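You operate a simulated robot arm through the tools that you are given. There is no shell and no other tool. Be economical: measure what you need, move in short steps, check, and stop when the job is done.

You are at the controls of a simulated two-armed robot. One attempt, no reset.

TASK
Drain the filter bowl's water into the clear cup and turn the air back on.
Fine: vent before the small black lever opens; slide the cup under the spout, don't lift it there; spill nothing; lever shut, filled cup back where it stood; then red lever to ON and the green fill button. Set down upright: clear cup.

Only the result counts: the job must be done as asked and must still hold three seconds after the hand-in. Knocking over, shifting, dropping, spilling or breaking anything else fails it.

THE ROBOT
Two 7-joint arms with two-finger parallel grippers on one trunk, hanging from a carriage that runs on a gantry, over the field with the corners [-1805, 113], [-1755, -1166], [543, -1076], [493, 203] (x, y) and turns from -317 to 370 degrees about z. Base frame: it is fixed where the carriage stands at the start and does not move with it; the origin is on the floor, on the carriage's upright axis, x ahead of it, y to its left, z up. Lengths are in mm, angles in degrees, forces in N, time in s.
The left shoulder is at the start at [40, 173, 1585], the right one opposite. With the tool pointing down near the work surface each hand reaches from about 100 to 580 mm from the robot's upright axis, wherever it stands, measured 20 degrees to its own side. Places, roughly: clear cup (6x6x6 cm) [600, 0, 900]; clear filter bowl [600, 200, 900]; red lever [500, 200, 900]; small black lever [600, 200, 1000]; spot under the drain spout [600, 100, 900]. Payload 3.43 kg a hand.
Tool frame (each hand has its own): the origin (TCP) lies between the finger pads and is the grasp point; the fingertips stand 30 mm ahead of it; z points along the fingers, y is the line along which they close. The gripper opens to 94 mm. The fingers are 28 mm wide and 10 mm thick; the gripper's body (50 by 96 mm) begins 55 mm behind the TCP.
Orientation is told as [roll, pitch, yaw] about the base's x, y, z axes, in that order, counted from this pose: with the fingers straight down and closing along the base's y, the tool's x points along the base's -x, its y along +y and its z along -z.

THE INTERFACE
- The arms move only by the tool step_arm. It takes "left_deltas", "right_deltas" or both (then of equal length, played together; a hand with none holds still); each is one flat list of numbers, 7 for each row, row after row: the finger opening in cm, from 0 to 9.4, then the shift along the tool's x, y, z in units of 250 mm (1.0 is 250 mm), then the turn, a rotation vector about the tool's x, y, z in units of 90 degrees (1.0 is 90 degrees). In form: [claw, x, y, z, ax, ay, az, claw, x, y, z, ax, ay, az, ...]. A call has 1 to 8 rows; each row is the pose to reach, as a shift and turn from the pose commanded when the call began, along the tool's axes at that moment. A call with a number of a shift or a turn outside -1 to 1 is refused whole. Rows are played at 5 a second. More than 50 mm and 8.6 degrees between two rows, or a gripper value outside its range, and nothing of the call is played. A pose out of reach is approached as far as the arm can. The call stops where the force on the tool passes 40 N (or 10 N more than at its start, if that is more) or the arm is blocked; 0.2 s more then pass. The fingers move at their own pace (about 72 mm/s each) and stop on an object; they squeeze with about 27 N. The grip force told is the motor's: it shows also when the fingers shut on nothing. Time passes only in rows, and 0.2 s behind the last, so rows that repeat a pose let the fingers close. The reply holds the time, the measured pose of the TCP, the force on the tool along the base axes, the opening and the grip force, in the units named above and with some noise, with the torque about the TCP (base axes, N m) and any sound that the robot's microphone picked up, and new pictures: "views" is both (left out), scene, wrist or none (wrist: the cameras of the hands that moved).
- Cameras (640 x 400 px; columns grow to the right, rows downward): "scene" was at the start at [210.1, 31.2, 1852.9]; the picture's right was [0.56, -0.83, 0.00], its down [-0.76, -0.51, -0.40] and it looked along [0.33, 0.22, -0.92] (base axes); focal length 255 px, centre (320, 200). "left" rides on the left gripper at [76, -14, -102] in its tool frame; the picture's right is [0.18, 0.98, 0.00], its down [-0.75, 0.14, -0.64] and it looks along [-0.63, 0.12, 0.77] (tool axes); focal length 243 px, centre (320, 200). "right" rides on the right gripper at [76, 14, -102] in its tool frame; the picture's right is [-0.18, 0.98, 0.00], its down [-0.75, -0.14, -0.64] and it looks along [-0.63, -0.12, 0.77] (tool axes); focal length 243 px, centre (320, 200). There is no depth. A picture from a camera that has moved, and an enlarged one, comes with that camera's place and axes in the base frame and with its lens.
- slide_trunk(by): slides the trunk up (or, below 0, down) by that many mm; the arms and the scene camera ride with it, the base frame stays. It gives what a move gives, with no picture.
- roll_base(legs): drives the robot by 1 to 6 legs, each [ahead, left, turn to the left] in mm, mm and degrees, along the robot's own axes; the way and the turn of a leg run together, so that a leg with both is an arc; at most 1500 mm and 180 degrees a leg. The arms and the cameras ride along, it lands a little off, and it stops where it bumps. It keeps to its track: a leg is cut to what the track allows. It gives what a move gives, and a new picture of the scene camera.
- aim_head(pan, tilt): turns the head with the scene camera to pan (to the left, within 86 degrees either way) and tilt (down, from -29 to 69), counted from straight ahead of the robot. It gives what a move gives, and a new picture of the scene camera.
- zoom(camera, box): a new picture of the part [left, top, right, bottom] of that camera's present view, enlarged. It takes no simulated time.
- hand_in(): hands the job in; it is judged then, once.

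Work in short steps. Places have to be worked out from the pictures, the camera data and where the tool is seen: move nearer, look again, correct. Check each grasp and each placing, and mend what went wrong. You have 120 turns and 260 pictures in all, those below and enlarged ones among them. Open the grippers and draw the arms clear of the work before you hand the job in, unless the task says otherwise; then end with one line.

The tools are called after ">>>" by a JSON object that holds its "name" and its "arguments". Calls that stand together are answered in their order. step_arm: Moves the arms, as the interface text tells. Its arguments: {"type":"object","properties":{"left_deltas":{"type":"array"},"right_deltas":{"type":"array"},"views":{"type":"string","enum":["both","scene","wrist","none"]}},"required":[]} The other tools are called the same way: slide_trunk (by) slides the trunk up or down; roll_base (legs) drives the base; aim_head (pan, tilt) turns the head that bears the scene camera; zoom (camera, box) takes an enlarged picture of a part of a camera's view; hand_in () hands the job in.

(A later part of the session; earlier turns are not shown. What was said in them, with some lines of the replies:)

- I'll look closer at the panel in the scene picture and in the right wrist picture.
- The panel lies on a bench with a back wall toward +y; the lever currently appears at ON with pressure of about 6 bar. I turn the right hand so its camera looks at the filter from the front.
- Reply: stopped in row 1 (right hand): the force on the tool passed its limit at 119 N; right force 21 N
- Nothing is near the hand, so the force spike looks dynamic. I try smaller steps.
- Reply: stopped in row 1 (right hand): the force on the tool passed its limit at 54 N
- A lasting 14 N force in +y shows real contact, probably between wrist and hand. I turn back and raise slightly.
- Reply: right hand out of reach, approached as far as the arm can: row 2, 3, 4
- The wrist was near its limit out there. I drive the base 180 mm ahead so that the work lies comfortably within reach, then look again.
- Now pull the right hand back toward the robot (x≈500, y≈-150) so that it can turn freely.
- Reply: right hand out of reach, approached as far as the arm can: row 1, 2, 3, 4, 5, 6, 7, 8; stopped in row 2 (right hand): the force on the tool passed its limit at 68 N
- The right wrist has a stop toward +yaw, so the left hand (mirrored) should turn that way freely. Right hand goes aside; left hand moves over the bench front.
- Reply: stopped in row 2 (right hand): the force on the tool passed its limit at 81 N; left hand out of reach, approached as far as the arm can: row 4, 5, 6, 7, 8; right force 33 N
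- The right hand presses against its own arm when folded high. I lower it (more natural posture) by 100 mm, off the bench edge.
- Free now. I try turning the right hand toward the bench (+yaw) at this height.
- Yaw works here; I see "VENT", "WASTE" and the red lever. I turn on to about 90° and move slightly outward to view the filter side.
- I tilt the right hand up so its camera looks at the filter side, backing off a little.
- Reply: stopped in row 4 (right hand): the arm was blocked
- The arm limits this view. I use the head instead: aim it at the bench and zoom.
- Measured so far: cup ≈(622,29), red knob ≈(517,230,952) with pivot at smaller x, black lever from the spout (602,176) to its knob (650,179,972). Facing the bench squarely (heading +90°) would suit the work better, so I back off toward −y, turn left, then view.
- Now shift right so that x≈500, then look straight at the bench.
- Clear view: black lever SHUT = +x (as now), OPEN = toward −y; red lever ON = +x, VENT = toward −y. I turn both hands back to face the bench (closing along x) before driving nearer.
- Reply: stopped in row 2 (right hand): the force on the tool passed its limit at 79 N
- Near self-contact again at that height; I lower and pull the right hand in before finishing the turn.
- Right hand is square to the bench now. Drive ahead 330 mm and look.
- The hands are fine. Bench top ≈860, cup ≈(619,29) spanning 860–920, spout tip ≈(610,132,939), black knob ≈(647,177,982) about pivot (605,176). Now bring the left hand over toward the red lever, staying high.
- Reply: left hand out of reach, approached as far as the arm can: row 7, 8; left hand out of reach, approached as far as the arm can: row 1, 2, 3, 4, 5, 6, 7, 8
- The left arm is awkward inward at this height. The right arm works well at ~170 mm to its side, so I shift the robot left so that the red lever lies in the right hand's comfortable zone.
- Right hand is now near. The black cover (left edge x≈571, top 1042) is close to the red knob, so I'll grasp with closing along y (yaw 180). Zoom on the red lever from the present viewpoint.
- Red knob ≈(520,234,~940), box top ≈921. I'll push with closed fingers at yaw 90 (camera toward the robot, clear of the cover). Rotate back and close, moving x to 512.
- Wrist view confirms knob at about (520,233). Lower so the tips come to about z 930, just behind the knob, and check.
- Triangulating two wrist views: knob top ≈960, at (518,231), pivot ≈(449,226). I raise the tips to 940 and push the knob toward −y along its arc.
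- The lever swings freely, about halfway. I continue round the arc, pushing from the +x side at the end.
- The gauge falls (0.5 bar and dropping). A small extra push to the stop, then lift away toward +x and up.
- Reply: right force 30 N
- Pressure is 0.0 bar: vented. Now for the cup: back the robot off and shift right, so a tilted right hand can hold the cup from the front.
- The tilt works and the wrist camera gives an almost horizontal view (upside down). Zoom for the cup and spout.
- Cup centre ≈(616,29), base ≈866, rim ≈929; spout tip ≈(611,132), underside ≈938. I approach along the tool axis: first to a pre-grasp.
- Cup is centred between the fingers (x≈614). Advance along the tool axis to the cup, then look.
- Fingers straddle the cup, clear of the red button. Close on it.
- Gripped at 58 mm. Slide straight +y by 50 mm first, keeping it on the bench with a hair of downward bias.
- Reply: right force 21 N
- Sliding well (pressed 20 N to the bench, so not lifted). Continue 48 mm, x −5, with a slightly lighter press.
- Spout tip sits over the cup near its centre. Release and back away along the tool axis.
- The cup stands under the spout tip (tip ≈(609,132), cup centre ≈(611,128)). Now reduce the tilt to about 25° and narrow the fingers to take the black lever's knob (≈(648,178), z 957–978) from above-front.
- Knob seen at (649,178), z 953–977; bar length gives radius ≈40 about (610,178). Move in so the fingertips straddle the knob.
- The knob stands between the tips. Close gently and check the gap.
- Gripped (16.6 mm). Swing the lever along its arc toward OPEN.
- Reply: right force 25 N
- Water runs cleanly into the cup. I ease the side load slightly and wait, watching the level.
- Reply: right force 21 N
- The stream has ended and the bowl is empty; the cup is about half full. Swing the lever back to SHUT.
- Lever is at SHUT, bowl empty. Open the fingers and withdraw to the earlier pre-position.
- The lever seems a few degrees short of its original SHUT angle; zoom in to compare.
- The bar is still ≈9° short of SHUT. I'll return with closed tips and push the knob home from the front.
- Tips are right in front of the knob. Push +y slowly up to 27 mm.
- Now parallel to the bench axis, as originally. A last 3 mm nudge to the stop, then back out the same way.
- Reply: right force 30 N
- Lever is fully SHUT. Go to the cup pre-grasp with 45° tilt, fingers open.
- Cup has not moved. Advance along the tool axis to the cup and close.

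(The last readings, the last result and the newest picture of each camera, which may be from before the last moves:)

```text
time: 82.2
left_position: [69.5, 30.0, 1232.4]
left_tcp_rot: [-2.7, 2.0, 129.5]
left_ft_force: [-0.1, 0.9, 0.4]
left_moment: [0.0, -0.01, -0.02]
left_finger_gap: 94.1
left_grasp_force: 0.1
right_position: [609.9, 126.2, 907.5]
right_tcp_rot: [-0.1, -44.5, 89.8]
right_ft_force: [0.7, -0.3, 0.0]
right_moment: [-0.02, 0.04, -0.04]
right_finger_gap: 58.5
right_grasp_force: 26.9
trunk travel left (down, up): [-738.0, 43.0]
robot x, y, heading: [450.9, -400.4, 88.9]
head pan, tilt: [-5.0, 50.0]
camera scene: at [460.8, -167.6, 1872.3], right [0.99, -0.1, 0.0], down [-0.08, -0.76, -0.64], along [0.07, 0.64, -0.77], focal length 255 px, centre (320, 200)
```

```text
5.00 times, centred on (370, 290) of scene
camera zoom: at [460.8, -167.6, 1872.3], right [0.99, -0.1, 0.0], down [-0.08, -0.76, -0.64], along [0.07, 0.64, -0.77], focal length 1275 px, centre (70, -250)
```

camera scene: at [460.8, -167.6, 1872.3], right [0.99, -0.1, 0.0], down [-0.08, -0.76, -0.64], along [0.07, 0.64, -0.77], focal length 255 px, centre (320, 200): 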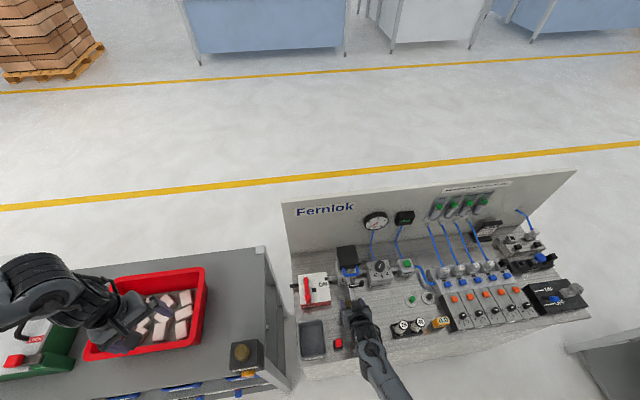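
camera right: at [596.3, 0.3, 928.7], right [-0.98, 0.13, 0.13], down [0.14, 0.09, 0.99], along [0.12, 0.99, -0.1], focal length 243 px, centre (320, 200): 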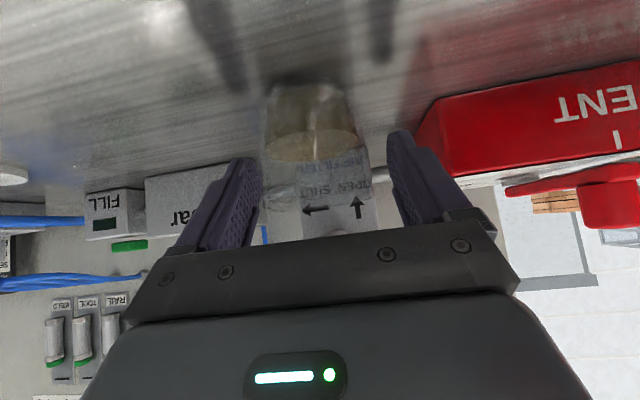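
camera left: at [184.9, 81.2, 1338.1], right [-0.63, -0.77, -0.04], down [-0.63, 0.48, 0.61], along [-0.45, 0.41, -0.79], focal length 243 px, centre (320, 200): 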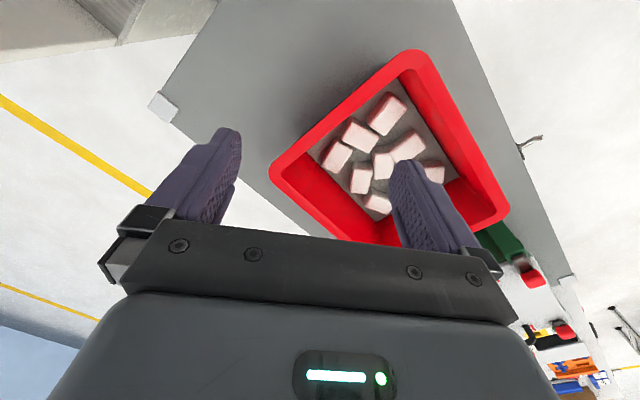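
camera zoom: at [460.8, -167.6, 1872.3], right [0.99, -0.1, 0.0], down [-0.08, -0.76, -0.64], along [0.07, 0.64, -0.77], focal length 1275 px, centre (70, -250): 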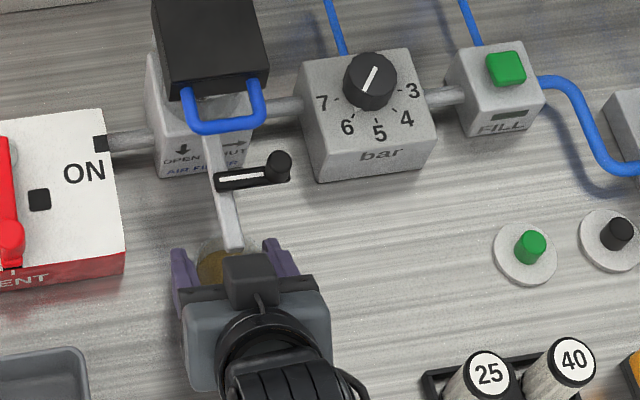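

Cup held (58.5 mm), lever shut. Slide it slowly back by the same path: (+6, −98) mm, in two gentle calls.

>>> {"name": "step_arm", "arguments": {"right_deltas": [5.2, 0.006, 0, -0.004, 0, 0, 0, 5.2, 0.017, -0.001, -0.0155, 0, 0, 0, 5.2, 0.034, -0.003, -0.032, 0, 0, 0, 5.2, 0.054, -0.005, -0.051, 0, 0, 0, 5.2, 0.074, -0.006, -0.071, 0, 0, 0, 5.2, 0.094, -0.008, -0.091, 0, 0, 0, 5.2, 0.114, -0.01, -0.111, 0, 0, 0, 5.2, 0.128, -0.011, -0.125, 0, 0, 0], "views": "wrist"}}

>>> {"name": "step_arm", "arguments": {"right_deltas": [5.2, 0.014, -0.001, -0.014, 0, 0, 0, 5.2, 0.034, -0.003, -0.033, 0, 0, 0, 5.2, 0.056, -0.005, -0.055, 0, 0, 0, 5.2, 0.08, -0.007, -0.078, 0, 0, 0, 5.2, 0.104, -0.009, -0.101, 0, 0, 0, 5.2, 0.126, -0.011, -0.122, 0, 0, 0, 5.2, 0.143, -0.012, -0.139, 0, 0, 0, 5.2, 0.154, -0.013, -0.149, 0, 0, 0], "views": "both"}}

>>> {"name": "zoom", "arguments": {"camera": "scene", "box": [310, 270, 410, 380]}}

```text
time: 84.0
left_position: [69.8, 29.3, 1232.7]
left_tcp_rot: [-2.7, 2.0, 129.6]
left_ft_force: [-0.5, 0.1, -0.5]
left_moment: [0.01, -0.04, 0.0]
left_finger_gap: 94.3
left_grasp_force: 0.1
right_position: [612.0, 80.6, 907.2]
right_tcp_rot: [-0.2, -44.5, 89.9]
right_ft_force: [-0.2, 0.2, 1.3]
right_moment: [0.0, -0.02, -0.02]
right_finger_gap: 58.6
right_grasp_force: 27.0
trunk travel left (down, up): [-738.0, 43.0]
robot x, y, heading: [450.1, -404.6, 89.1]
head pan, tilt: [-5.0, 50.0]
camera right: at [599.9, -45.9, 928.7], right [-0.98, 0.14, 0.13], down [0.14, 0.09, 0.99], along [0.12, 0.99, -0.11], focal length 243 px, centre (320, 200)
```

right: 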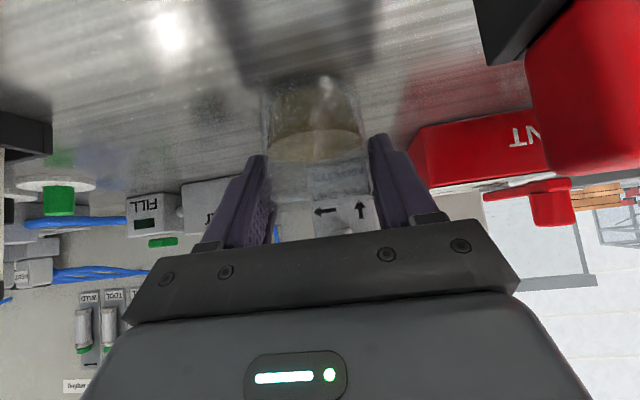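

```text
time: 85.8
left_position: [69.5, 31.0, 1232.8]
left_tcp_rot: [-2.8, 1.9, 129.5]
left_ft_force: [0.6, -0.2, -0.1]
left_moment: [-0.03, 0.01, 0.05]
left_finger_gap: 94.1
left_grasp_force: 0.0
right_position: [614.9, 29.9, 908.6]
right_tcp_rot: [-0.2, -44.7, 89.8]
right_ft_force: [0.4, 4.9, 17.3]
right_moment: [0.06, -0.13, 0.03]
right_finger_gap: 58.2
right_grasp_force: 27.1
trunk travel left (down, up): [-738.0, 43.0]
robot x, y, heading: [452.0, -401.2, 89.1]
head pan, tilt: [-5.0, 50.0]
camera scene: at [460.9, -166.9, 1872.8], right [0.99, -0.1, 0.0], down [-0.08, -0.76, -0.64], along [0.07, 0.64, -0.77], focal length 255 px, centre (320, 200)
camera right: at [602.6, -97.3, 927.7], right [-0.98, 0.13, 0.13], down [0.14, 0.08, 0.99], along [0.12, 0.99, -0.1], focal length 243 px, centre (320, 200)
```

scene: 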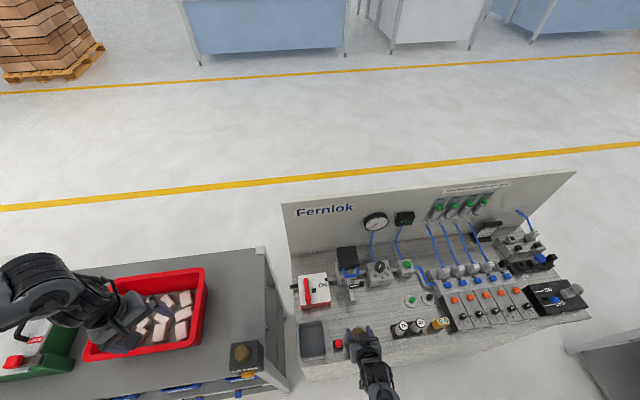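
right: 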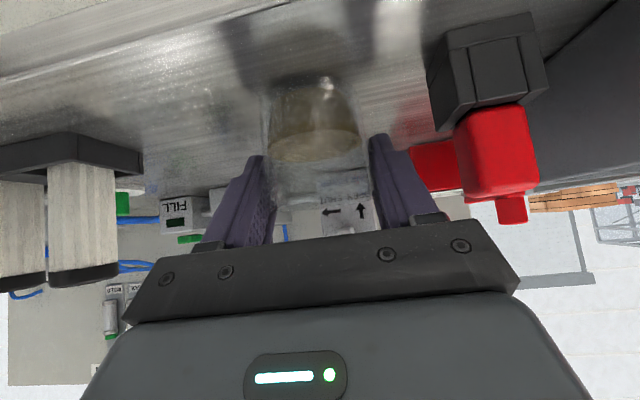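

```text
3.64 times, centred on (360, 325) of scene
camera zoom: at [460.9, -166.9, 1872.8], right [0.99, -0.1, 0.0], down [-0.08, -0.76, -0.64], along [0.07, 0.64, -0.77], focal length 927 px, centre (174, -254)
```

zoom: 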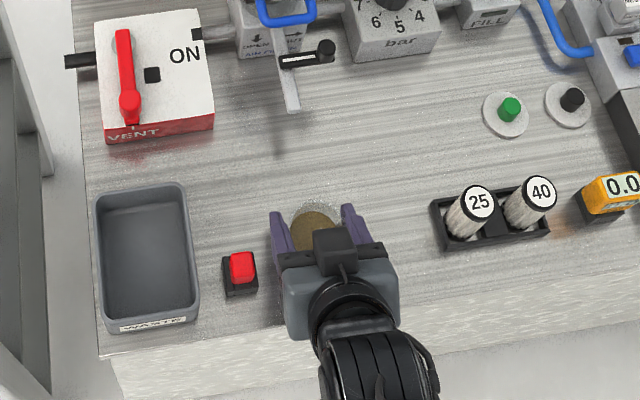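

Cup is back near its spot. Release, withdraw along the tool axis and compare with the original picture.

>>> {"name": "step_arm", "arguments": {"right_deltas": [6.2, 0, 0, 0, 0, 0, 0, 7.2, 0, 0, 0, 0, 0, 0, 8, 0, 0, 0, 0, 0, 0, 8, 0, 0, 0, 0, 0, 0, 8, 0, 0, -0.05, 0, 0, 0, 8, 0, 0, -0.15, 0, 0, 0, 8, 0, 0, -0.3, 0, 0, 0, 8, 0, 0, -0.48, 0, 0, 0], "views": "wrist"}}

>>> {"name": "zoom", "arguments": {"camera": "scene", "box": [320, 240, 400, 360]}}

>>> {"name": "zoom", "arguments": {"camera": "right", "box": [200, 40, 440, 240]}}

```text
time: 87.6
left_position: [68.9, 29.5, 1231.8]
left_tcp_rot: [-2.7, 2.0, 129.5]
left_ft_force: [-0.4, 0.0, -1.2]
left_moment: [-0.05, 0.01, 0.0]
left_finger_gap: 93.9
left_grasp_force: 0.1
right_position: [612.5, -56.6, 992.9]
right_tcp_rot: [-0.2, -44.5, 89.9]
right_ft_force: [0.5, 0.1, 0.0]
right_moment: [-0.02, 0.01, 0.0]
right_finger_gap: 79.8
right_grasp_force: 0.0
trunk travel left (down, up): [-738.0, 43.0]
robot x, y, heading: [447.0, -403.7, 88.9]
head pan, tilt: [-5.0, 50.0]
camera right: at [599.3, -183.6, 1013.9], right [-0.98, 0.13, 0.13], down [0.14, 0.09, 0.99], along [0.12, 0.99, -0.1], focal length 243 px, centre (320, 200)
```

right: 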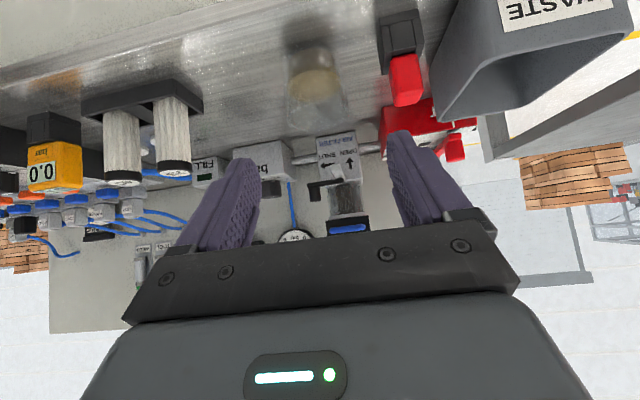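

```text
3.33 times, centred on (360, 300) of scene
camera zoom: at [460.9, -167.7, 1872.2], right [0.99, -0.1, 0.0], down [-0.08, -0.76, -0.64], along [0.07, 0.64, -0.77], focal length 850 px, centre (187, -133)
```

zoom: 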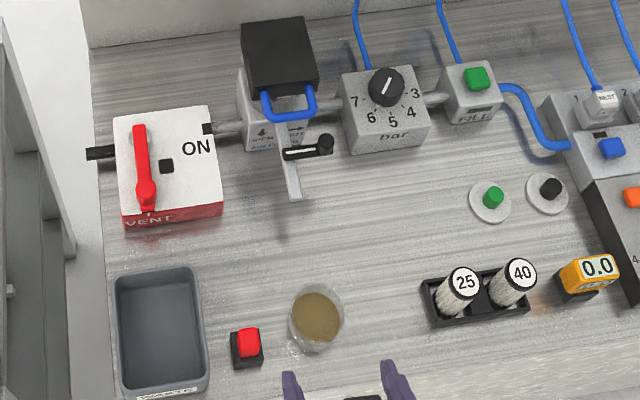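

```text
2.00 times, centred on (320, 140) of right
camera zoom: at [599.3, -183.6, 1013.9], right [-0.98, 0.13, 0.13], down [0.14, 0.09, 0.99], along [0.12, 0.99, -0.1], focal length 485 px, centre (320, 320)
```

zoom: 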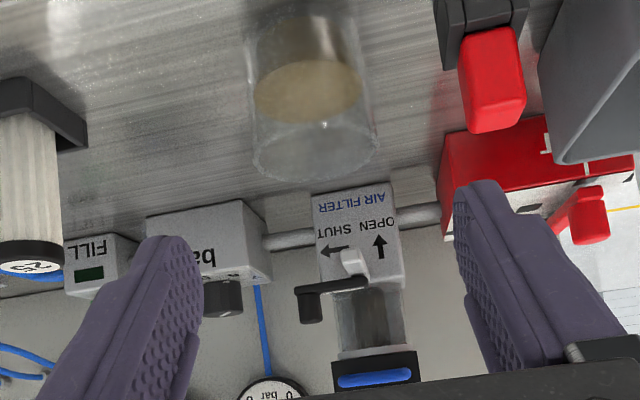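

Cup stands where it was (same pixels within ~2). Now straighten the hand, withdraw, and then drive to the red-lever position.

>>> {"name": "step_arm", "arguments": {"right_deltas": [6, 0.02, 0, -0.05, 0, 0.04, 0, 4, 0.04, 0, -0.1, 0, 0.1, 0, 2, 0.06, 0, -0.15, 0, 0.18, 0, 0, 0.08, 0, -0.2, 0, 0.26, 0, 0, 0.1, 0, -0.25, 0, 0.34, 0, 0, 0.12, 0, -0.3, 0, 0.42, 0, 0, 0.13, 0, -0.324, 0, 0.47, 0, 0, 0.13, 0, -0.324, 0, 0.4945, 0], "views": "none"}}

>>> {"name": "roll_base", "arguments": {"legs": [[0, 85, 0], [165, 0, 0]]}}

```text
time: 89.4
left_position: [69.2, 28.9, 1232.6]
left_tcp_rot: [-2.7, 2.0, 129.5]
left_ft_force: [-0.3, -0.8, 0.3]
left_moment: [0.0, 0.01, -0.01]
left_finger_gap: 93.9
left_grasp_force: 0.1
right_position: [613.2, -137.2, 1026.5]
right_tcp_rot: [-0.1, 0.1, 89.7]
right_ft_force: [0.1, 0.4, -0.9]
right_moment: [-0.01, 0.02, -0.03]
right_finger_gap: 0.0
right_grasp_force: 27.2
trunk travel left (down, up): [-738.0, 43.0]
robot x, y, heading: [450.2, -403.2, 89.1]
head pan, tilt: [-5.0, 50.0]
```

```text
time: 91.5
left_position: [-10.4, 200.8, 1233.7]
left_tcp_rot: [-2.7, 2.0, 129.2]
left_ft_force: [-0.3, -0.2, -0.6]
left_moment: [0.0, -0.02, 0.0]
left_finger_gap: 93.9
left_grasp_force: 0.1
right_position: [533.0, 29.6, 1025.8]
right_tcp_rot: [-0.2, 0.0, 89.4]
right_ft_force: [-0.3, -0.2, 0.1]
right_moment: [-0.01, -0.01, -0.02]
right_finger_gap: 0.0
right_grasp_force: 27.5
trunk travel left (down, up): [-738.0, 43.0]
robot x, y, heading: [367.2, -231.3, 88.6]
head pan, tilt: [-5.0, 50.0]
camera scene: at [380.0, 1.2, 1872.4], right [0.99, -0.11, 0.0], down [-0.09, -0.76, -0.64], along [0.07, 0.64, -0.77], focal length 255 px, centre (320, 200)
```

scene: 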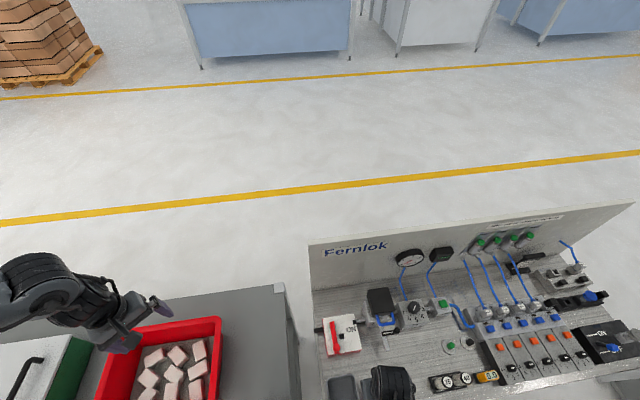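

Next the red lever: its knob is at ≈(449,157). Move the closed fingers above the −x side of it.

>>> {"name": "step_arm", "arguments": {"right_deltas": [0, -0.05, 0.04, 0, 0, 0, 0, 0, -0.14, 0.12, 0, 0, 0, 0, 0, -0.24, 0.2, 0, 0, 0, 0, 0, -0.34, 0.29, 0, 0, 0, 0, 0, -0.43, 0.38, 0, 0, 0, 0, 0, -0.49, 0.44, 0, 0, 0, 0, 0, -0.512, 0.46, 0, 0, 0, 0], "views": "wrist"}}

>>> {"name": "zoom", "arguments": {"camera": "right", "box": [200, 0, 440, 240]}}

```text
time: 93.1
left_position: [-10.9, 200.8, 1233.0]
left_tcp_rot: [-2.7, 1.9, 129.2]
left_ft_force: [0.4, -0.2, 0.4]
left_moment: [0.03, -0.02, -0.01]
left_finger_gap: 94.1
left_grasp_force: 0.0
right_position: [419.4, 159.2, 1025.5]
right_tcp_rot: [0.0, 0.0, 89.5]
right_ft_force: [-0.2, -0.1, 0.2]
right_moment: [-0.03, 0.0, -0.04]
right_finger_gap: 0.0
right_grasp_force: 26.6
trunk travel left (down, up): [-738.0, 43.0]
robot x, y, heading: [369.5, -230.7, 88.8]
head pan, tilt: [-5.0, 50.0]
camera right: at [405.7, 83.0, 1128.9], right [-0.98, 0.19, 0.0], down [0.15, 0.75, 0.64], along [0.13, 0.63, -0.77], focal length 243 px, centre (320, 200)
```

right: 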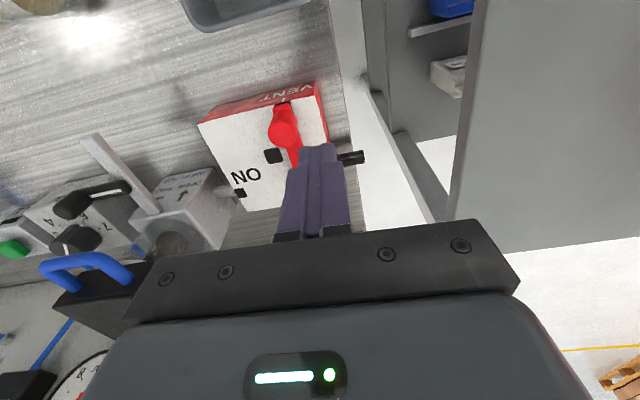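

```text
1.67 times, centred on (320, 120) of right
camera zoom: at [405.7, 83.0, 1128.9], right [-0.98, 0.19, 0.0], down [0.15, 0.75, 0.64], along [0.13, 0.63, -0.77], focal length 404 px, centre (320, 333)
```

zoom: 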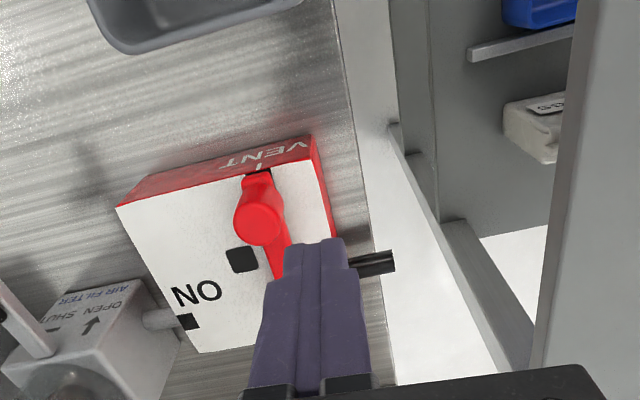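

Knob at ≈(448,154). Descend beside it (tips z 940) and push it +x, following the arc.

>>> {"name": "step_arm", "arguments": {"right_deltas": [0, 0, 0, 0.08, 0, 0, 0, 0, 0, 0, 0.16, 0, 0, 0, 0, 0, 0, 0.222, 0, 0, 0], "views": "none"}}

>>> {"name": "step_arm", "arguments": {"right_deltas": [0, 0.004, -0.036, 0, 0, 0, 0, 0, 0.02, -0.075, 0, 0, 0, 0, 0, 0.028, -0.112, 0, 0, 0, 0, 0, 0.032, -0.16, 0, 0, 0, 0, 0, 0.03, -0.208, 0, 0, 0, 0, 0, 0.012, -0.252, 0, 0, 0, 0, 0, -0.016, -0.292, 0, 0, 0, 0, 0, -0.056, -0.328, 0, 0, 0, 0], "views": "wrist"}}

```text
time: 93.9
left_position: [-10.3, 200.5, 1232.6]
left_tcp_rot: [-2.7, 2.0, 129.2]
left_ft_force: [-0.3, 0.1, -0.2]
left_moment: [0.02, 0.01, 0.01]
left_finger_gap: 93.9
left_grasp_force: 0.1
right_position: [420.0, 157.1, 971.4]
right_tcp_rot: [-0.1, 0.0, 89.5]
right_ft_force: [-0.6, 0.1, -0.3]
right_moment: [-0.02, 0.01, -0.01]
right_finger_gap: 0.0
right_grasp_force: 27.2
trunk travel left (down, up): [-738.0, 43.0]
robot x, y, heading: [370.0, -231.7, 88.8]
head pan, tilt: [-5.0, 50.0]
```

```text
time: 95.7
left_position: [-10.0, 200.9, 1231.6]
left_tcp_rot: [-2.7, 2.0, 129.1]
left_ft_force: [1.1, 0.0, -0.7]
left_moment: [0.0, -0.01, 0.02]
left_finger_gap: 94.3
left_grasp_force: 0.1
right_position: [502.7, 172.3, 972.7]
right_tcp_rot: [-0.1, 0.0, 89.4]
right_ft_force: [0.2, -0.3, 0.0]
right_moment: [0.0, 0.0, -0.02]
right_finger_gap: 0.0
right_grasp_force: 27.2
trunk travel left (down, up): [-738.0, 43.0]
robot x, y, heading: [363.3, -236.9, 88.7]
head pan, tilt: [-5.0, 50.0]
camera right: at [488.9, 96.5, 1075.7], right [-0.98, 0.19, 0.0], down [0.15, 0.75, 0.64], along [0.13, 0.63, -0.77], focal length 243 px, centre (320, 200)
```

right: 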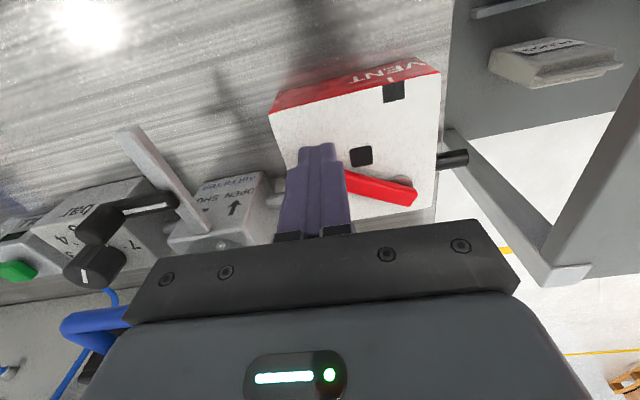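

Nearly there; finish the push toward ON.

>>> {"name": "step_arm", "arguments": {"right_deltas": [0, -0.024, -0.012, 0, 0, 0, 0, 0, -0.048, -0.02, 0, 0, 0, 0, 0, -0.096, -0.03, 0, 0, 0, 0, 0, -0.135, -0.034, 0, 0, 0, 0, 0, -0.152, -0.034, 0, 0, 0, 0, 0, -0.164, -0.034, 0, 0, 0, 0], "views": "wrist"}}

>>> {"name": "zoom", "arguments": {"camera": "scene", "box": [310, 230, 470, 350]}}

```text
time: 97.1
left_position: [-11.4, 198.9, 1232.2]
left_tcp_rot: [-2.6, 2.1, 129.1]
left_ft_force: [-0.3, 0.5, 0.3]
left_moment: [0.01, -0.02, 0.04]
left_finger_gap: 93.9
left_grasp_force: 0.0
right_position: [510.0, 210.4, 969.4]
right_tcp_rot: [-0.1, 0.2, 89.5]
right_ft_force: [2.0, -13.3, 10.4]
right_moment: [-0.28, -0.17, -0.14]
right_finger_gap: 0.0
right_grasp_force: 26.7
trunk travel left (down, up): [-738.0, 43.0]
robot x, y, heading: [363.6, -232.5, 88.8]
head pan, tilt: [-5.0, 50.0]
camera right: at [496.8, 135.0, 1073.9], right [-0.98, 0.19, 0.0], down [0.15, 0.76, 0.64], along [0.13, 0.63, -0.77], focal length 243 px, centre (320, 200)
```

right: 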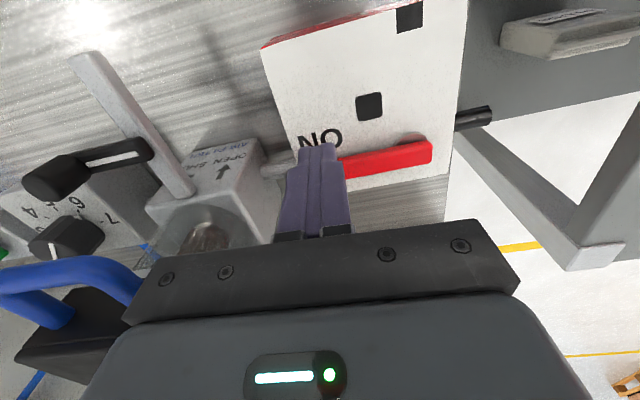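

```text
3.33 times, centred on (390, 290) of scene
camera zoom: at [380.2, 0.4, 1872.2], right [0.99, -0.11, 0.0], down [-0.09, -0.76, -0.64], along [0.07, 0.64, -0.77], focal length 850 px, centre (87, -100)
```

zoom: 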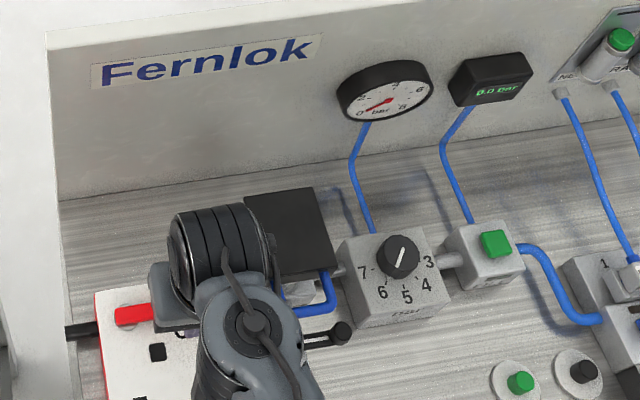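

13 N resistance: at or near the stop. One small extra push, then withdraw −y/up and check.

>>> {"name": "step_arm", "arguments": {"right_deltas": [0, -0.008, 0, 0, 0, 0, 0, 0, -0.012, 0, 0, 0, 0, 0], "views": "none"}}

>>> {"name": "step_arm", "arguments": {"right_deltas": [0, 0.03, 0, 0, 0, 0, 0, 0, 0.08, 0, -0.06, 0, 0, 0, 0, 0.16, 0, -0.14, 0, 0, 0, 0, 0.28, 0, -0.22, 0, 0, 0, 0, 0.42, 0, -0.24, 0, 0, 0, 0, 0.58, 0, -0.24, 0, 0, 0, 0, 0.72, 0, -0.24, 0, 0, 0, 0, 0.8, 0, -0.24, 0, 0, 0], "views": "none"}}

>>> {"name": "zoom", "arguments": {"camera": "scene", "box": [310, 230, 470, 350]}}

```text
time: 97.7
left_position: [-10.1, 195.9, 1231.7]
left_tcp_rot: [-2.6, 2.1, 129.2]
left_ft_force: [-0.2, 1.0, -0.1]
left_moment: [0.03, 0.01, -0.04]
left_finger_gap: 93.8
left_grasp_force: 0.1
right_position: [510.1, 210.9, 969.9]
right_tcp_rot: [-0.1, 0.5, 89.5]
right_ft_force: [0.5, -22.3, 9.8]
right_moment: [-0.45, -0.04, -0.18]
right_finger_gap: 0.0
right_grasp_force: 27.2
trunk travel left (down, up): [-738.0, 43.0]
robot x, y, heading: [365.4, -235.2, 88.8]
head pan, tilt: [-5.0, 50.0]
```

```text
time: 99.5
left_position: [-10.2, 199.7, 1232.0]
left_tcp_rot: [-2.7, 1.9, 129.2]
left_ft_force: [0.2, 0.0, 0.1]
left_moment: [0.01, 0.0, -0.01]
left_finger_gap: 93.9
left_grasp_force: 0.1
right_position: [507.0, 13.9, 1029.8]
right_tcp_rot: [0.0, 0.0, 89.4]
right_ft_force: [-0.1, -0.9, 0.1]
right_moment: [0.02, 0.02, 0.01]
right_finger_gap: 0.0
right_grasp_force: 27.0
trunk travel left (down, up): [-738.0, 43.0]
robot x, y, heading: [365.8, -234.0, 88.7]
head pan, tilt: [-5.0, 50.0]
```

```text
3.33 times, centred on (390, 290) of scene
camera zoom: at [380.0, 1.1, 1872.3], right [0.99, -0.11, 0.0], down [-0.09, -0.76, -0.64], along [0.07, 0.64, -0.77], focal length 850 px, centre (87, -100)
```

zoom: 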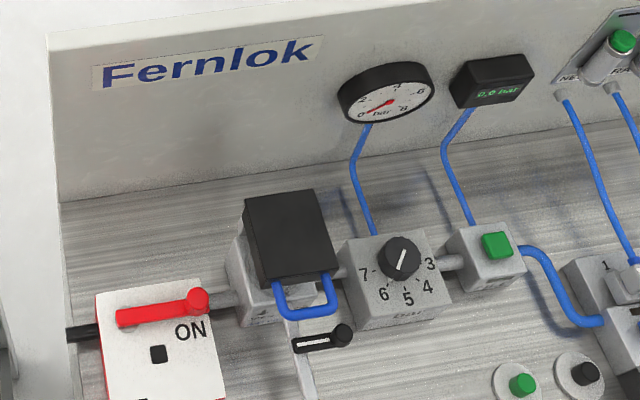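

Red lever is at ON. FILL button triangulates to ≈(857,257,924). Drive right and ahead so the right hand can reach it.

>>> {"name": "roll_base", "arguments": {"legs": [[65, -140, 0]]}}

>>> {"name": "zoom", "arguments": {"camera": "scene", "box": [300, 230, 520, 390]}}

```text
time: 100.9
left_position: [130.8, 264.7, 1232.6]
left_tcp_rot: [-2.6, 2.0, 128.7]
left_ft_force: [0.2, -0.1, -0.2]
left_moment: [0.01, 0.0, -0.03]
left_finger_gap: 93.7
left_grasp_force: 0.0
right_position: [647.6, 75.7, 1030.4]
right_tcp_rot: [-0.1, 0.0, 89.1]
right_ft_force: [0.7, -1.1, -0.7]
right_moment: [-0.01, -0.02, -0.01]
right_finger_gap: 0.0
right_grasp_force: 27.4
trunk travel left (down, up): [-738.0, 43.0]
robot x, y, heading: [507.4, -172.0, 88.2]
head pan, tilt: [-5.0, 50.0]
camera scene: at [520.3, 62.6, 1872.3], right [0.99, -0.12, 0.0], down [-0.09, -0.76, -0.64], along [0.08, 0.64, -0.77], focal length 255 px, centre (320, 200)
```

scene: 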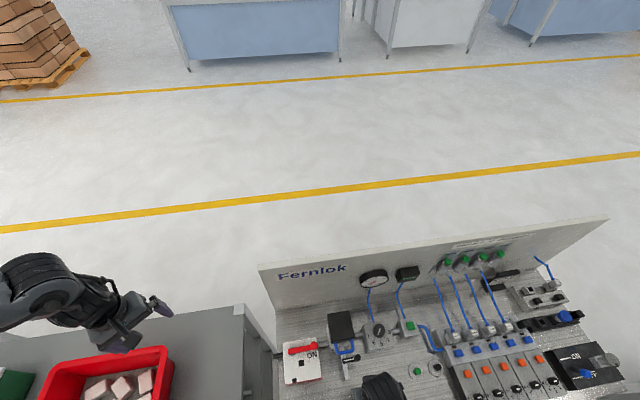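

```text
2.50 times, centred on (410, 310) of scene
camera zoom: at [520.3, 62.6, 1872.3], right [0.99, -0.12, 0.0], down [-0.09, -0.76, -0.64], along [0.08, 0.64, -0.77], focal length 637 px, centre (95, -75)
```

zoom: 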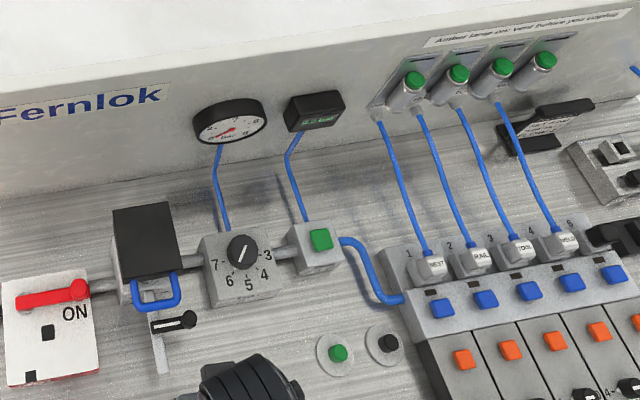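

Path is clear of hoses if I stay high. Move to (857,150) first.

>>> {"name": "step_arm", "arguments": {"right_deltas": [0, -0.03, -0.07, 0, 0, 0, 0, 0, -0.08, -0.2, 0, 0, 0, 0, 0, -0.13, -0.34, 0, 0, 0, 0, 0, -0.18, -0.48, 0, 0, 0, 0, 0, -0.23, -0.62, 0, 0, 0, 0, 0, -0.28, -0.74, 0, 0, 0, 0, 0, -0.309, -0.831, 0, 0, 0, 0], "views": "wrist"}}

```text
time: 102.5
left_position: [130.6, 264.8, 1231.6]
left_tcp_rot: [-2.7, 2.0, 128.6]
left_ft_force: [0.4, -0.2, 0.5]
left_moment: [0.0, 0.01, -0.01]
left_finger_gap: 94.3
left_grasp_force: 0.1
right_position: [857.8, 150.3, 1030.6]
right_tcp_rot: [-0.1, 0.0, 89.1]
right_ft_force: [0.1, 0.5, 0.1]
right_moment: [-0.01, 0.05, -0.01]
right_finger_gap: 0.0
right_grasp_force: 26.5
trunk travel left (down, up): [-738.0, 43.0]
robot x, y, heading: [504.3, -175.0, 88.2]
head pan, tilt: [-5.0, 50.0]
camera right: at [842.9, 73.0, 1133.6], right [-0.98, 0.2, 0.0], down [0.15, 0.75, 0.64], along [0.13, 0.63, -0.77], focal length 243 px, centre (320, 200)
```

right: 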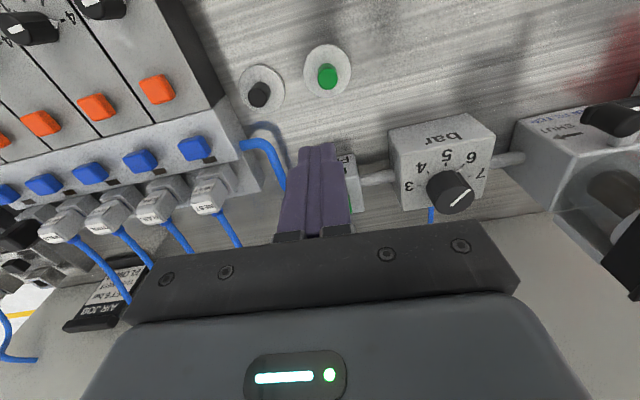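

>>> {"name": "step_arm", "arguments": {"right_deltas": [0, -0.1, 0, 0, 0, 0, 0, 0, -0.22, 0, 0, 0, 0, 0, 0, -0.34, 0, 0, 0, 0, 0, 0, -0.43, 0, 0, 0, 0, 0], "views": "wrist"}}

>>> {"name": "zoom", "arguments": {"camera": "right", "box": [240, 0, 440, 200]}}

>>> {"name": "zoom", "arguments": {"camera": "scene", "box": [360, 270, 460, 350]}}

```text
time: 103.5
left_position: [132.2, 264.6, 1231.0]
left_tcp_rot: [-2.7, 2.0, 128.7]
left_ft_force: [0.5, -0.2, 0.5]
left_moment: [-0.02, -0.01, 0.0]
left_finger_gap: 93.9
left_grasp_force: 0.1
right_position: [859.2, 256.8, 1031.0]
right_tcp_rot: [-0.1, 0.0, 89.0]
right_ft_force: [-1.0, 0.0, -0.3]
right_moment: [-0.02, -0.01, -0.01]
right_finger_gap: 0.0
right_grasp_force: 26.8
trunk travel left (down, up): [-738.0, 43.0]
robot x, y, heading: [502.9, -173.1, 88.2]
head pan, tilt: [-5.0, 50.0]
camera right: at [845.8, 181.5, 1134.3], right [-0.98, 0.2, 0.0], down [0.15, 0.75, 0.64], along [0.13, 0.63, -0.77], focal length 243 px, centre (320, 200)
```

right: 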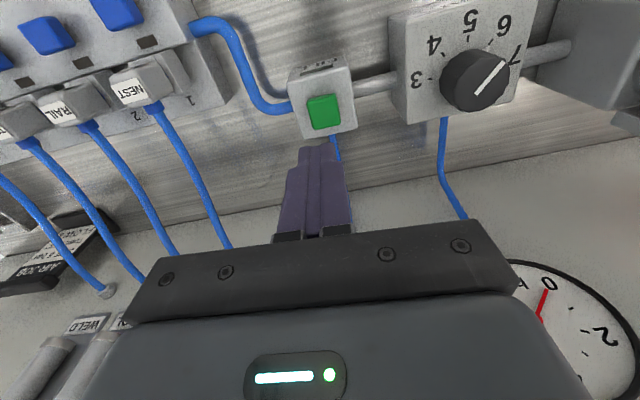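

```text
2.00 times, centred on (340, 100) of right
camera zoom: at [845.8, 181.5, 1134.3], right [-0.98, 0.2, 0.0], down [0.15, 0.75, 0.64], along [0.13, 0.63, -0.77], focal length 485 px, centre (280, 400)
```

zoom: 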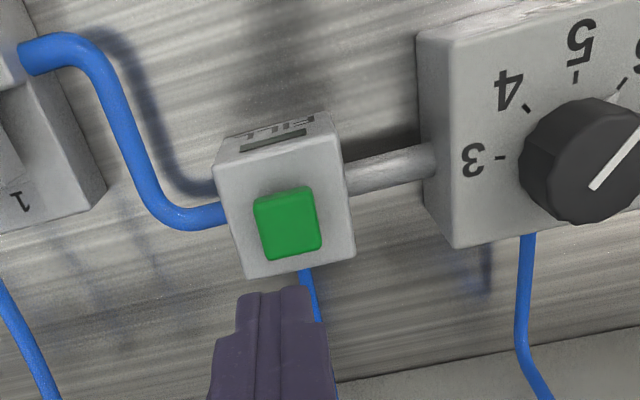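

```text
5.00 times, centred on (410, 310) of scene
camera zoom: at [520.2, 62.6, 1872.4], right [0.99, -0.12, 0.0], down [-0.09, -0.76, -0.64], along [0.08, 0.64, -0.77], focal length 1275 px, centre (-130, -350)
```

zoom: 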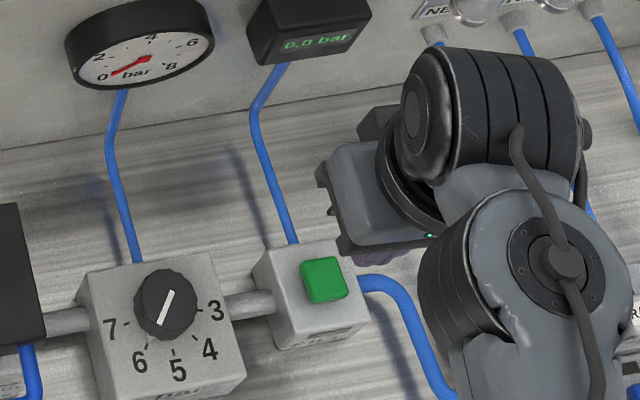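

Button seen at ≈(857.5,254). Descend above it, then press in small steps.

>>> {"name": "step_arm", "arguments": {"right_deltas": [0, 0.006, 0.004, 0.06, 0, 0, 0, 0, 0.012, 0.007, 0.13, 0, 0, 0, 0, 0.012, 0.007, 0.19, 0, 0, 0, 0, 0.012, 0.007, 0.23, 0, 0, 0], "views": "wrist"}}

>>> {"name": "step_arm", "arguments": {"right_deltas": [0, 0, 0, 0.016, 0, 0, 0, 0, 0, 0, 0.03, 0, 0, 0, 0, 0, 0, 0.042, 0, 0, 0, 0, 0, 0, 0.054, 0, 0, 0], "views": "wrist"}}

>>> {"name": "zoom", "arguments": {"camera": "scene", "box": [360, 260, 460, 340]}}

```text
time: 104.5
left_position: [130.4, 265.0, 1232.8]
left_tcp_rot: [-2.8, 2.0, 128.7]
left_ft_force: [0.4, 0.0, 0.3]
left_moment: [0.03, -0.01, 0.01]
left_finger_gap: 94.0
left_grasp_force: 0.1
right_position: [858.5, 253.3, 971.6]
right_tcp_rot: [-0.1, 0.0, 89.1]
right_ft_force: [0.1, -0.8, 0.0]
right_moment: [0.0, 0.0, 0.0]
right_finger_gap: 0.0
right_grasp_force: 27.3
trunk travel left (down, up): [-738.0, 43.0]
robot x, y, heading: [506.0, -170.7, 88.2]
head pan, tilt: [-5.0, 50.0]
camera right: at [843.5, 177.4, 1076.1], right [-0.98, 0.2, 0.0], down [0.15, 0.75, 0.64], along [0.13, 0.63, -0.77], focal length 243 px, centre (320, 200)
```

right: 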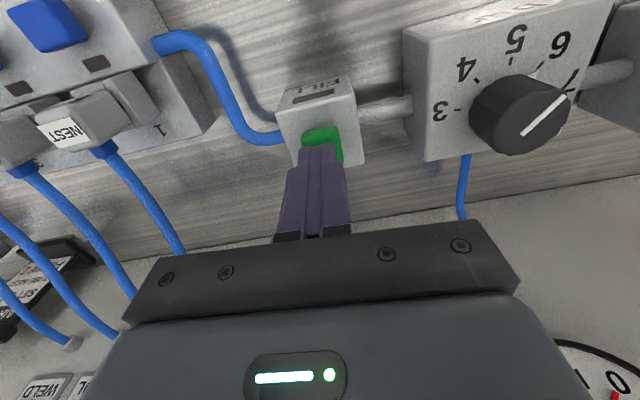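

```text
time: 105.5
left_position: [131.8, 265.7, 1232.3]
left_tcp_rot: [-2.7, 2.0, 128.7]
left_ft_force: [1.3, 0.6, -0.6]
left_moment: [-0.04, 0.0, 0.03]
left_finger_gap: 94.1
left_grasp_force: 0.0
right_position: [856.5, 253.3, 958.3]
right_tcp_rot: [-0.1, 0.0, 89.1]
right_ft_force: [0.1, -0.6, 0.0]
right_moment: [0.02, 0.0, 0.0]
right_finger_gap: 0.2
right_grasp_force: 26.7
trunk travel left (down, up): [-738.0, 43.0]
robot x, y, heading: [502.7, -172.0, 88.0]
head pan, tilt: [-5.0, 50.0]
camera right: at [843.2, 177.5, 1062.4], right [-0.98, 0.2, 0.0], down [0.15, 0.75, 0.64], along [0.13, 0.63, -0.77], focal length 243 px, centre (320, 200)
```

right: 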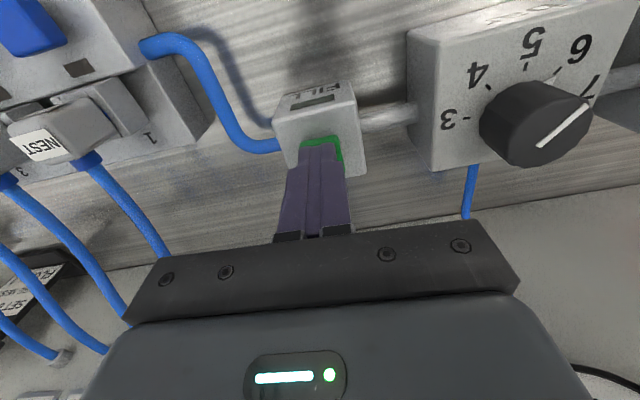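

```text
5.00 times, centred on (410, 300) of scene
camera zoom: at [520.2, 62.5, 1872.3], right [0.99, -0.12, 0.0], down [-0.09, -0.76, -0.64], along [0.08, 0.64, -0.77], focal length 1275 px, centre (-130, -300)
```

zoom: 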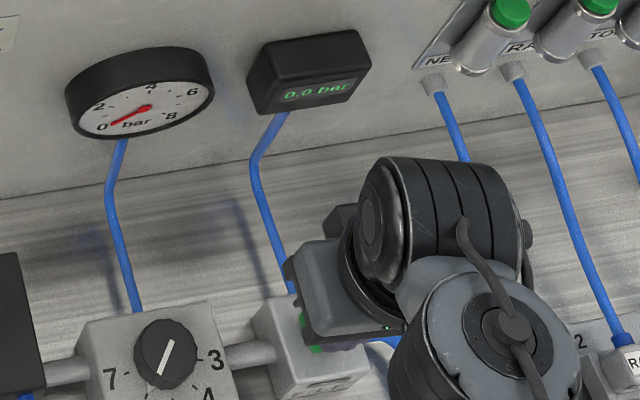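

No contact yet (tips 928), nicely over the button. Press further in 3 mm steps, shifted 2–3 mm toward its centre.

>>> {"name": "step_arm", "arguments": {"right_deltas": [0, 0.01, 0.008, 0.01, 0, 0, 0, 0, 0.01, 0.008, 0.022, 0, 0, 0, 0, 0.01, 0.008, 0.034, 0, 0, 0, 0, 0.01, 0.008, 0.046, 0, 0, 0, 0, 0.01, 0.008, 0.056, 0, 0, 0], "views": "none"}}

>>> {"name": "zoom", "arguments": {"camera": "scene", "box": [360, 260, 460, 340]}}

```text
time: 106.6
left_position: [132.0, 264.2, 1233.6]
left_tcp_rot: [-2.8, 2.0, 128.6]
left_ft_force: [-0.5, 0.3, -1.0]
left_moment: [-0.06, 0.0, 0.01]
left_finger_gap: 94.0
left_grasp_force: 0.0
right_position: [857.2, 254.7, 951.8]
right_tcp_rot: [-0.3, -0.4, 89.0]
right_ft_force: [-3.7, -10.2, 26.7]
right_moment: [-0.59, 0.15, 0.0]
right_finger_gap: 0.0
right_grasp_force: 27.3
trunk travel left (down, up): [-738.0, 43.0]
robot x, y, heading: [506.9, -173.2, 88.2]
head pan, tilt: [-5.0, 50.0]
heard: click
stopped in row 5 (right hand): the force on the tool passed its limit at 42 N (the readings are from after the stop); the commanded pose is now the measured one
```

```text
5.00 times, centred on (410, 300) of scene
camera zoom: at [520.5, 62.1, 1873.4], right [0.99, -0.12, 0.0], down [-0.09, -0.76, -0.64], along [0.08, 0.64, -0.77], focal length 1275 px, centre (-130, -300)
```

zoom: 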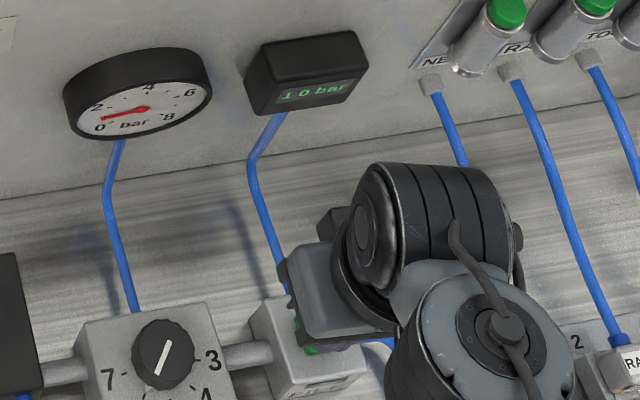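

A click, and pressure rises. Lift off and withdraw, then watch the pressure.

>>> {"name": "step_arm", "arguments": {"right_deltas": [0, 0, 0, -0.04, 0, 0, 0, 0, 0, 0, -0.14, 0, 0, 0, 0, 0.02, 0, -0.26, 0, 0, 0, 0, 0.12, 0, -0.32, 0, 0, 0, 0, 0.26, 0, -0.32, 0, 0, 0, 0, 0.42, 0, -0.32, 0, 0, 0, 0, 0.6, 0, -0.32, 0, 0, 0, 0, 0.76, 0, -0.32, 0, 0, 0], "views": "none"}}

>>> {"name": "zoom", "arguments": {"camera": "scene", "box": [360, 260, 460, 340]}}

```text
time: 108.4
left_position: [131.7, 264.3, 1231.6]
left_tcp_rot: [-2.6, 2.0, 128.7]
left_ft_force: [-0.1, 0.3, -0.9]
left_moment: [-0.01, 0.02, 0.0]
left_finger_gap: 94.3
left_grasp_force: 0.0
right_position: [852.2, 59.7, 1027.8]
right_tcp_rot: [-0.1, 0.0, 89.0]
right_ft_force: [-0.4, 0.4, -0.1]
right_moment: [0.02, 0.0, 0.0]
right_finger_gap: 0.0
right_grasp_force: 26.8
trunk travel left (down, up): [-738.0, 43.0]
robot x, y, heading: [501.5, -172.8, 88.0]
head pan, tilt: [-5.0, 50.0]
```

```text
5.00 times, centred on (410, 300) of scene
camera zoom: at [520.1, 62.2, 1872.3], right [0.99, -0.12, 0.0], down [-0.09, -0.76, -0.64], along [0.08, 0.64, -0.77], focal length 1275 px, centre (-130, -300)
```

zoom: 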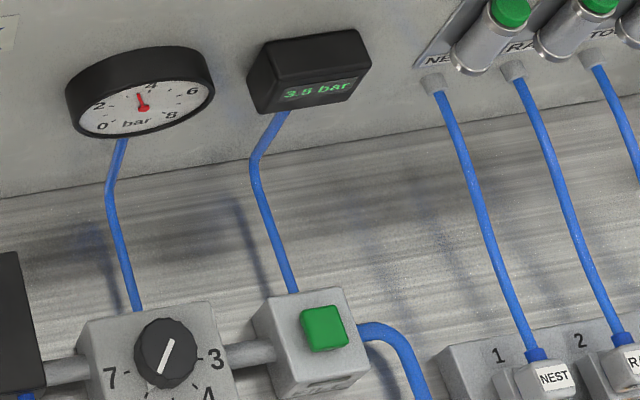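

Pressure is building by itself (3.5 bar). I drive the robot back clear of the bench, open the gripper, and check again.

>>> {"name": "roll_base", "arguments": {"legs": [[-300, 0, 0]]}}

>>> {"name": "step_arm", "arguments": {"right_deltas": [4, 0, 0, 0, 0, 0, 0, 9, 0, 0, 0, 0, 0, 0, 9, 0, 0, 0, 0, 0, 0, 9, 0, 0, 0, 0, 0, 0], "views": "scene"}}

>>> {"name": "zoom", "arguments": {"camera": "scene", "box": [270, 160, 430, 280]}}

>>> {"name": "zoom", "arguments": {"camera": "scene", "box": [260, 220, 400, 330]}}

```text
time: 110.4
left_position: [123.1, -34.7, 1232.6]
left_tcp_rot: [-2.7, 2.0, 128.5]
left_ft_force: [0.6, 0.1, -1.2]
left_moment: [-0.01, -0.01, -0.02]
left_finger_gap: 93.8
left_grasp_force: 0.1
right_position: [843.5, -241.3, 1027.8]
right_tcp_rot: [0.0, 0.0, 88.8]
right_ft_force: [0.2, 0.0, -0.1]
right_moment: [0.01, 0.02, -0.01]
right_finger_gap: 0.1
right_grasp_force: 27.1
trunk travel left (down, up): [-738.0, 43.0]
robot x, y, heading: [492.3, -470.8, 87.8]
head pan, tilt: [-5.0, 50.0]
camera scene: at [510.7, -238.7, 1872.3], right [0.99, -0.12, 0.0], down [-0.1, -0.76, -0.64], along [0.08, 0.64, -0.77], focal length 255 px, centre (320, 200)
```

scene: 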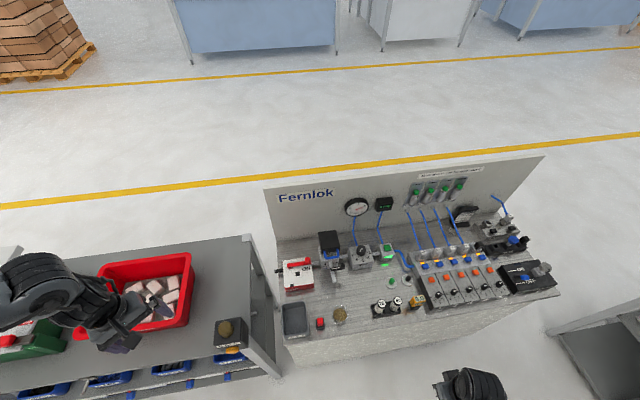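

```text
time: 111.4
left_position: [121.7, -35.2, 1231.7]
left_tcp_rot: [-2.7, 2.0, 128.4]
left_ft_force: [-0.2, -0.4, -0.7]
left_moment: [-0.01, 0.03, 0.01]
left_finger_gap: 94.0
left_grasp_force: 0.0
right_position: [842.9, -241.0, 1027.3]
right_tcp_rot: [-0.1, 0.0, 88.7]
right_ft_force: [0.7, 0.1, 0.1]
right_moment: [-0.03, 0.01, 0.04]
right_finger_gap: 89.8
right_grasp_force: 0.1
trunk travel left (down, up): [-738.0, 43.0]
robot x, y, heading: [495.2, -475.0, 88.1]
head pan, tilt: [-5.0, 50.0]
camera scene: at [510.7, -238.6, 1872.3], right [0.99, -0.12, 0.0], down [-0.1, -0.76, -0.64], along [0.08, 0.64, -0.77], focal length 255 px, centre (320, 200)
```

scene: 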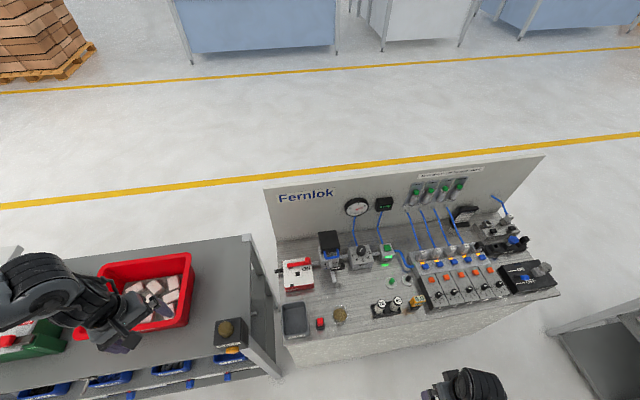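

```text
3.33 times, centred on (350, 220) of scene
camera zoom: at [510.7, -238.6, 1872.3], right [0.99, -0.12, 0.0], down [-0.1, -0.76, -0.64], along [0.08, 0.64, -0.77], focal length 850 px, centre (220, 133)
```

zoom: 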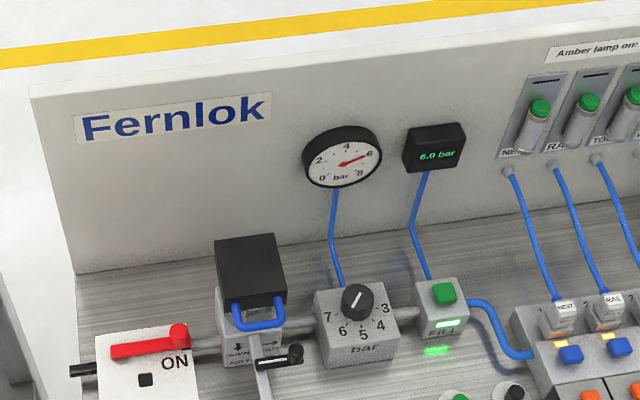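

```text
3.64 times, centred on (330, 275) of scene
camera zoom: at [510.7, -238.6, 1872.3], right [0.99, -0.12, 0.0], down [-0.1, -0.76, -0.64], along [0.08, 0.64, -0.77], focal length 927 px, centre (284, -73)
```

zoom: 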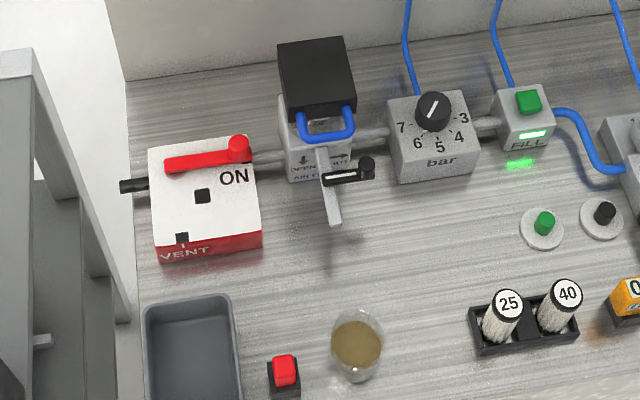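

Pressure is back at 6.0 bar with the FILL light on. The red lever is at ON, the drain lever is shut, the filled cup stands upright in its place, and both arms are clear. Handing in.

>>> {"name": "hand_in", "arguments": {}}

```text
The job is handed in.
```

The filter bowl is drained into the clear cup, the cup is back in its place, and the air is on again at 6.0 bar; I saw no spill, and the job is handed in.
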